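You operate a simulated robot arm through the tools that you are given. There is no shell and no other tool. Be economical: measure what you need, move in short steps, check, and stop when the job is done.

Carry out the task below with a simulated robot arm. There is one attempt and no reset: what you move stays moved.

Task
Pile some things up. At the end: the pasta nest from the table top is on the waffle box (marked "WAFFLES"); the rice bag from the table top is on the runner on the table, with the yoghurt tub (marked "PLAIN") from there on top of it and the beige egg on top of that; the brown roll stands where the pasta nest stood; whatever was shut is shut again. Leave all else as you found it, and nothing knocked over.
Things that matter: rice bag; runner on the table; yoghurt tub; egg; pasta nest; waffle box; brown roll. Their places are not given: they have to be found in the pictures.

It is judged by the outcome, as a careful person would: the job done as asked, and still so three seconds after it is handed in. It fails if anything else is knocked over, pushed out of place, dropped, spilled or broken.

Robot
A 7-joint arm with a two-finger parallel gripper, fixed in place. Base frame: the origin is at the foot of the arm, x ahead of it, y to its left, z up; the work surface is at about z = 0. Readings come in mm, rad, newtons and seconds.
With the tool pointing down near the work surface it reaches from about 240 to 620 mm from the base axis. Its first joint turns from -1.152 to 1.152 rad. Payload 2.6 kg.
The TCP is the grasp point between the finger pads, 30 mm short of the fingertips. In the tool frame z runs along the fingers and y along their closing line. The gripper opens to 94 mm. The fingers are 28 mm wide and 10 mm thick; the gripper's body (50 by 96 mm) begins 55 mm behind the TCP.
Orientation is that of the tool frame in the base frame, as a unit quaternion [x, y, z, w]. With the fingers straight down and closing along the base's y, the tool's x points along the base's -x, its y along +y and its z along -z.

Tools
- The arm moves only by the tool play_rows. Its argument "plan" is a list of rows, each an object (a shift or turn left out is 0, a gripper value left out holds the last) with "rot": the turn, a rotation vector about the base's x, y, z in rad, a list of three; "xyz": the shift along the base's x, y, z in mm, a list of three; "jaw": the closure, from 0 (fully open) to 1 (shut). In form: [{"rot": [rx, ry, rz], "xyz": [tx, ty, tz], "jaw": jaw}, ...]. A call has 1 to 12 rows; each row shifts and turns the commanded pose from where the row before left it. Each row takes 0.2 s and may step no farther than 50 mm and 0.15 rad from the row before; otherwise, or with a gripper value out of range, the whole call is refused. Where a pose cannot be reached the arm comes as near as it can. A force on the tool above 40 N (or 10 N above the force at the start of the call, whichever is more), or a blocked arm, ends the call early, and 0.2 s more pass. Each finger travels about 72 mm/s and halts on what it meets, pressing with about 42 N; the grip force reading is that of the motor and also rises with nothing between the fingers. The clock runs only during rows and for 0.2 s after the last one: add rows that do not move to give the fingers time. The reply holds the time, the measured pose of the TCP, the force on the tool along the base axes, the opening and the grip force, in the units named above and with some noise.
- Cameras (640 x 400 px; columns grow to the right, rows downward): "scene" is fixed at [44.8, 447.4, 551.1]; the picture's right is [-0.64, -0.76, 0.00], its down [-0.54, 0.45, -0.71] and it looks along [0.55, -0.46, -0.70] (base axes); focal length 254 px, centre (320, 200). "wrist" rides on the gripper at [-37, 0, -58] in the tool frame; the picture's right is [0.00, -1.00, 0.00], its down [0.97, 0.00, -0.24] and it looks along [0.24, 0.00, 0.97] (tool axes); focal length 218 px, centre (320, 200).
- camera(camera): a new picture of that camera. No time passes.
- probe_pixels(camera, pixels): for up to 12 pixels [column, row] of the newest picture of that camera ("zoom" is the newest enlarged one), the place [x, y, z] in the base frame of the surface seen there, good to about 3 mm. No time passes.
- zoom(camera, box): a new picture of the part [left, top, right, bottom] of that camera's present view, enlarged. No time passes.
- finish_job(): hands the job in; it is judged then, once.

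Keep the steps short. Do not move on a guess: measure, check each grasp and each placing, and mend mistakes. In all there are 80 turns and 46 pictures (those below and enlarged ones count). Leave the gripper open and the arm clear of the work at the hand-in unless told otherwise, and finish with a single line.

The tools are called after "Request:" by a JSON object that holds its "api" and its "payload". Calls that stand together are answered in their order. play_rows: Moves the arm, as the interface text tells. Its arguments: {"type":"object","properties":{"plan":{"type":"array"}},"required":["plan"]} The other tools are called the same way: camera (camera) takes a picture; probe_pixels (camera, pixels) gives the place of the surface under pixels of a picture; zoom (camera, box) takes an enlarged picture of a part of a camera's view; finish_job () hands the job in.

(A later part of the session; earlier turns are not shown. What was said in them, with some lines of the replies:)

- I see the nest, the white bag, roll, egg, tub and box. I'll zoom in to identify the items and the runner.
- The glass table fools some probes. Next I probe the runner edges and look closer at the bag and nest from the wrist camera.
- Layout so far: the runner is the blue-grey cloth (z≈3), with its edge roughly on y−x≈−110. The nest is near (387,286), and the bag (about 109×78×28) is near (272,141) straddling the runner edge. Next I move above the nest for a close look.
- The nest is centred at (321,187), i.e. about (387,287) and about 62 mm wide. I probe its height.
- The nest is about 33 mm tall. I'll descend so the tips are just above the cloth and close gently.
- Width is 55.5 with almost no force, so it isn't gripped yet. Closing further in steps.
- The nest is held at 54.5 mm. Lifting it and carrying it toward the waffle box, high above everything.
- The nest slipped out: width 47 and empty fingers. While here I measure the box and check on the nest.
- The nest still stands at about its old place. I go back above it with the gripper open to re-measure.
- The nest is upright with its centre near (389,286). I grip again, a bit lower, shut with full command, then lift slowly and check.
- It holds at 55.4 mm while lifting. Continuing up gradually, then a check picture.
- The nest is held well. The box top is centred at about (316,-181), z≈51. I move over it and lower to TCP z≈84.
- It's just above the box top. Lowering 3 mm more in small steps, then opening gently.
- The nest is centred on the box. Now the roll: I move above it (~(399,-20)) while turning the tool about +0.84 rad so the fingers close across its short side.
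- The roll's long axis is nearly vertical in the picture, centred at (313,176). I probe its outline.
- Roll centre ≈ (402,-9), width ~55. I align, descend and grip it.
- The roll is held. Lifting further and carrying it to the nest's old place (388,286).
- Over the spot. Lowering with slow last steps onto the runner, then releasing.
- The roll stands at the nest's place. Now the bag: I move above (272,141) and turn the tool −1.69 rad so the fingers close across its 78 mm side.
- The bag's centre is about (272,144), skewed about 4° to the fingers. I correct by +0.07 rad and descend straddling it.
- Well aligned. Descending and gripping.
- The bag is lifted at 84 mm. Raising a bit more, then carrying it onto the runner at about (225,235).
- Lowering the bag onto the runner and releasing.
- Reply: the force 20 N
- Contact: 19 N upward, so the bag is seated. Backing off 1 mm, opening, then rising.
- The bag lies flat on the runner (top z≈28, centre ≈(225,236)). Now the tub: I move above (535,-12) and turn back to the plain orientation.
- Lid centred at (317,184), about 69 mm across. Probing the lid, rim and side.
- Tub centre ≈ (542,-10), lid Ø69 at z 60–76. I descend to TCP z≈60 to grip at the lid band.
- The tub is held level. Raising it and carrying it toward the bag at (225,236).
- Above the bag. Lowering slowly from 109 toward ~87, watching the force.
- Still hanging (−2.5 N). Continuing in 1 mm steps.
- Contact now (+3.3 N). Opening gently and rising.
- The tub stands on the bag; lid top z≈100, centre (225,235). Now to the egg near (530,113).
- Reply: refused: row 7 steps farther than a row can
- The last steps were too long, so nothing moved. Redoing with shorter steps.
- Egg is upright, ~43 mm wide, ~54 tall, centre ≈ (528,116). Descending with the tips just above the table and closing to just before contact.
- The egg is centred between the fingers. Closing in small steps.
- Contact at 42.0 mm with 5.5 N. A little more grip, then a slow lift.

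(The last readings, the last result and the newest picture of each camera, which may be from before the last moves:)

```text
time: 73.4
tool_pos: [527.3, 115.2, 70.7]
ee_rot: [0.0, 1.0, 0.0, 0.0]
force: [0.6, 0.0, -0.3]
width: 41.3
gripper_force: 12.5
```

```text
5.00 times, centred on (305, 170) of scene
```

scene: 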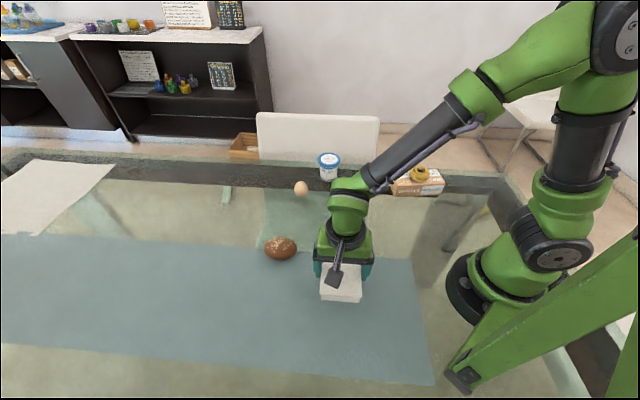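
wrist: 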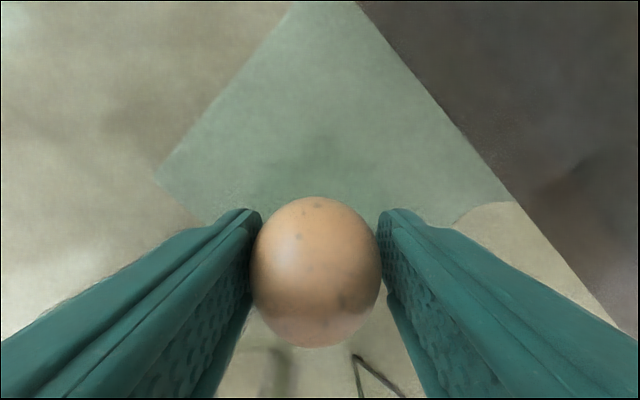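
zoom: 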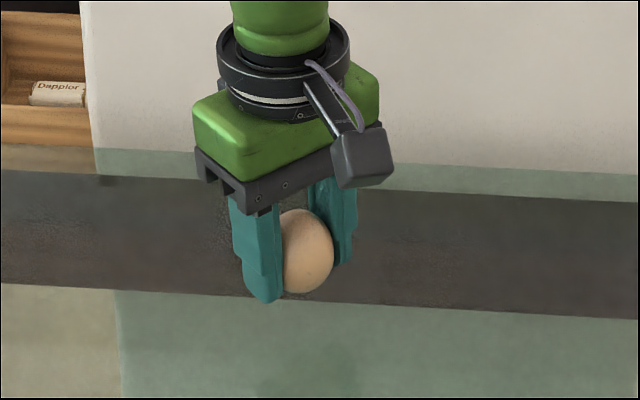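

The egg is held upright. Raising it to clear, then carrying it smoothly to the tub at (225,235).

Request:
{"api": "play_rows", "payload": {"plan": [{"xyz": [0, 0, 15]}, {"xyz": [0, 0, 20]}, {"xyz": [0, 0, 25]}, {"xyz": [0, 0, 25]}, {"xyz": [0, 0, 20]}, {"xyz": [0, 0, 10]}, {"xyz": [-10, 4, 0]}, {"xyz": [-18, 7, 0]}, {"xyz": [-25, 10, 0]}, {"xyz": [-28, 11, 0]}, {"xyz": [-28, 11, 0]}, {"xyz": [-28, 11, 0]}]}}

Request:
{"api": "play_rows", "payload": {"plan": [{"xyz": [-15, 6, 0]}, {"xyz": [-25, 10, 0]}, {"xyz": [-28, 11, 0]}, {"xyz": [-28, 11, 0]}, {"xyz": [-28, 11, 0]}, {"xyz": [-20, 8, 0]}, {"xyz": [-13, 5, 0]}, {"xyz": [-6, 3, 0]}, {}]}}

Request:
{"api": "camera", "payload": {"camera": "scene"}}

```text
time: 76.0
tool_pos: [390.2, 168.8, 184.8]
ee_rot: [0.0, 1.0, 0.0, 0.001]
force: [0.3, -0.1, -0.5]
width: 41.3
gripper_force: 12.0
```

```text
time: 78.0
tool_pos: [228.0, 233.7, 183.9]
ee_rot: [0.0, 1.0, 0.0, 0.001]
force: [0.8, 0.3, -0.5]
width: 41.3
gripper_force: 12.4
```

```text
11 pictures are left
```

scene: 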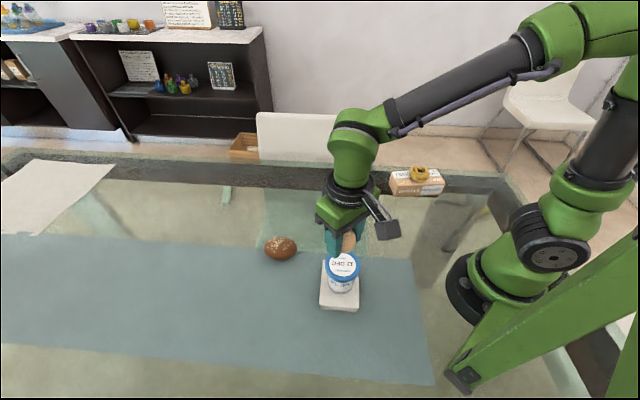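

Above the tub. Correcting (-2,+1) and lowering to about 140.

Request:
{"api": "play_rows", "payload": {"plan": [{"xyz": [-2, 1, -15]}, {"xyz": [0, 0, -15]}, {"xyz": [0, 0, -9]}, {"xyz": [0, 0, -4]}, {}]}}

Request:
{"api": "zoom", "payload": {"camera": "scene", "box": [290, 210, 390, 320]}}

```text
time: 79.2
tool_pos: [224.4, 235.0, 140.4]
ee_rot: [-0.001, 1.0, 0.0, 0.0]
force: [0.1, -0.2, -0.4]
width: 41.5
gripper_force: 12.1
```

```text
3.64 times, centred on (340, 265) of scene
```

zoom: 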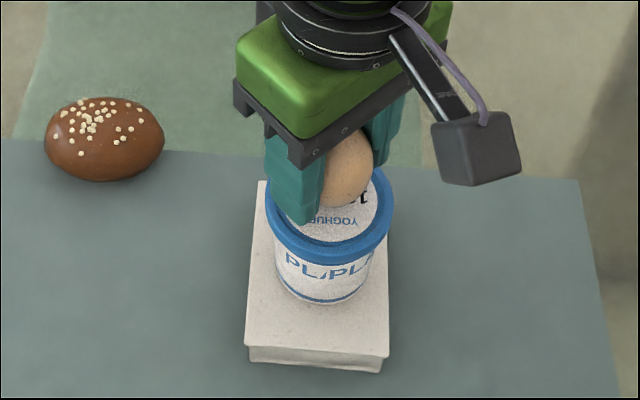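

Lowering in 1 mm steps watching the vertical force.

Request:
{"api": "play_rows", "payload": {"plan": [{"xyz": [0, 0, -1.5]}, {"xyz": [0, 0, -1.5]}, {}]}}

Request:
{"api": "play_rows", "payload": {"plan": [{"xyz": [0, 0, -1]}, {}]}}

Request:
{"api": "play_rows", "payload": {"plan": [{"xyz": [0, 0, -1]}, {}]}}

```text
time: 80.0
tool_pos: [226.1, 234.5, 138.4]
ee_rot: [0.0, 1.0, -0.001, 0.0]
force: [-0.6, 0.1, 0.0]
width: 41.5
gripper_force: 12.3
```

```text
time: 80.6
tool_pos: [225.8, 235.4, 137.4]
ee_rot: [-0.001, 1.0, 0.0, 0.0]
force: [-0.3, 0.3, -0.5]
width: 41.6
gripper_force: 11.9
```

```text
time: 81.2
tool_pos: [226.6, 234.4, 136.1]
ee_rot: [0.0, 1.0, 0.0, 0.0]
force: [-0.5, -0.6, -0.6]
width: 41.4
gripper_force: 11.4
```

Request:
{"api": "play_rows", "payload": {"plan": [{"xyz": [0, 0, -1]}, {}]}}

Request:
{"api": "play_rows", "payload": {"plan": [{"xyz": [0, 0, -0.7]}, {}]}}

Request:
{"api": "zoom", "payload": {"camera": "scene", "box": [310, 220, 370, 290]}}

```text
time: 81.8
tool_pos: [224.8, 235.2, 135.4]
ee_rot: [0.0, 1.0, 0.0, 0.0]
force: [-0.5, -1.1, 6.7]
width: 41.5
gripper_force: 11.3
```

```text
time: 82.4
tool_pos: [225.3, 236.6, 134.7]
ee_rot: [0.0, 1.0, 0.0, 0.0]
force: [0.2, -3.4, 9.6]
width: 41.0
gripper_force: 12.2
```

```text
5.71 times, centred on (340, 255) of scene
```

zoom: 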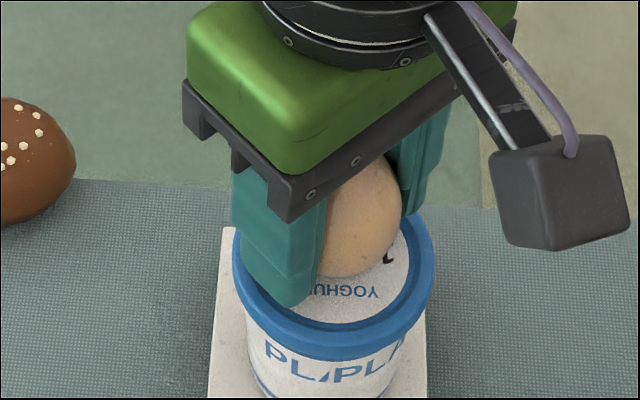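

Contact is firm (9.6 N). Backing off 1 mm and opening slowly.

Request:
{"api": "play_rows", "payload": {"plan": [{"xyz": [0, 0, 1]}, {}, {"jaw": 0.57}, {"jaw": 0.56}, {"jaw": 0.55}, {"jaw": 0.54}, {"jaw": 0.52}, {"jaw": 0.5}, {}, {}]}}

Request:
{"api": "camera", "payload": {"camera": "wrist"}}

```text
time: 84.6
tool_pos: [225.7, 234.9, 135.0]
ee_rot: [0.0, 1.0, 0.0, 0.0]
force: [-0.7, 0.0, -0.2]
width: 47.2
gripper_force: 0.1
```

```text
8 pictures are left
```

wrist: 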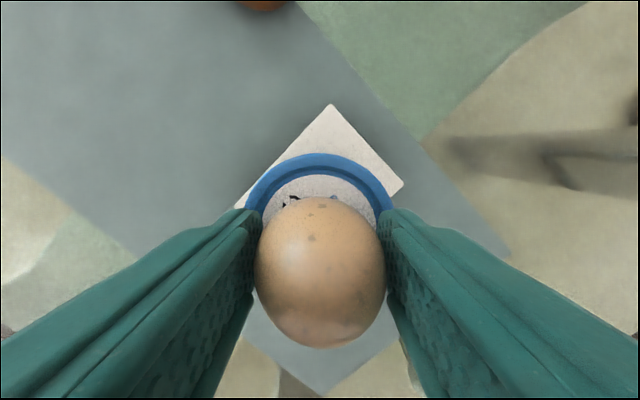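

The egg stands free and upright. Opening wider and checking that it stays put.

Request:
{"api": "play_rows", "payload": {"plan": [{"jaw": 0.45}, {"jaw": 0.35}, {"jaw": 0.2}, {"jaw": 0}, {}, {"xyz": [0, 0, 10]}, {"xyz": [0, 0, 25]}, {"xyz": [0, 0, 40]}, {"xyz": [0, 0, 40]}, {}]}}

Request:
{"api": "camera", "payload": {"camera": "wrist"}}

```text
time: 86.8
tool_pos: [225.4, 236.4, 251.4]
ee_rot: [-0.001, 1.0, 0.0, 0.0]
force: [0.3, 0.6, 0.5]
width: 94.1
gripper_force: 0.2
```

```text
7 pictures are left
```

wrist: 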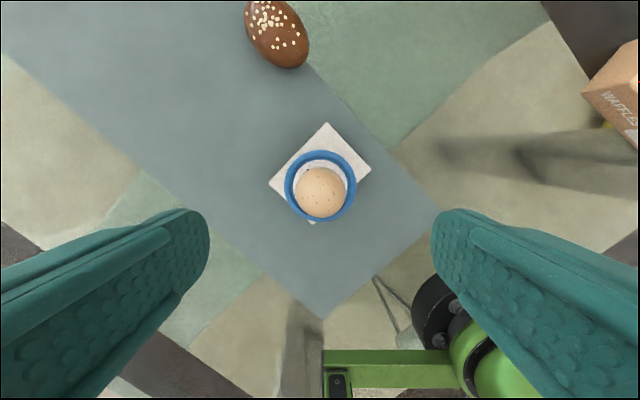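

The egg stands on the lid. Moving the arm clear, back toward the starting place, then a final overall check.

Request:
{"api": "play_rows", "payload": {"plan": [{"xyz": [10, 0, 40]}, {"xyz": [28, -26, 10]}, {"xyz": [28, -26, 10]}, {"xyz": [28, -26, 5]}, {"xyz": [28, -26, 0]}, {"xyz": [28, -26, 0]}, {"xyz": [28, -26, 0]}, {}, {}]}}

Request:
{"api": "camera", "payload": {"camera": "scene"}}

Request:
{"api": "zoom", "payload": {"camera": "scene", "box": [250, 160, 450, 320]}}

```text
time: 88.8
tool_pos: [405.0, 79.0, 315.2]
ee_rot: [0.0, 1.0, 0.0, 0.0]
force: [0.2, -0.3, 0.5]
width: 94.1
gripper_force: 0.0
```

```text
6 pictures are left
```

scene: 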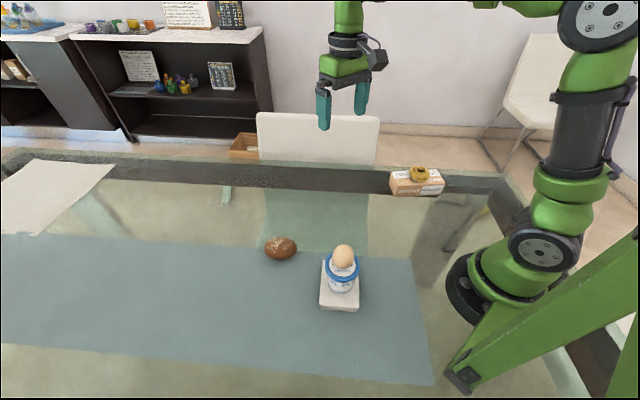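

```text
2.50 times, centred on (350, 240) of scene
```

zoom: 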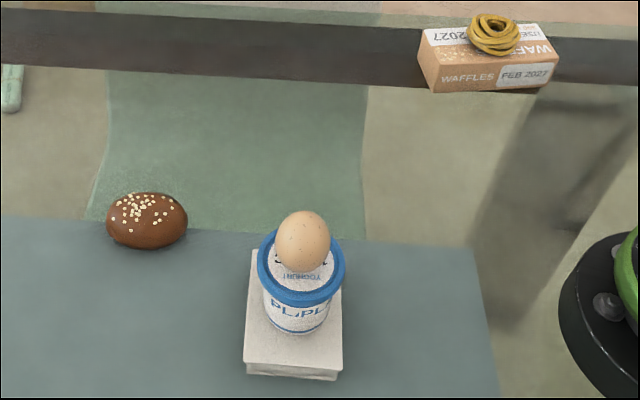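

Everything is in place and stable, nothing was opened, and the arm is clear with the gripper open. Handing in.

Request:
{"api": "finish_job", "payload": {}}

```text
The job is handed in.
```

Job handed in: the nest is on the waffle box, the bag, tub and egg are stacked on the runner, the roll is where the nest stood, and nothing was knocked over; my first grip on the nest slipped during the lift, but it stayed upright and the second grip held.
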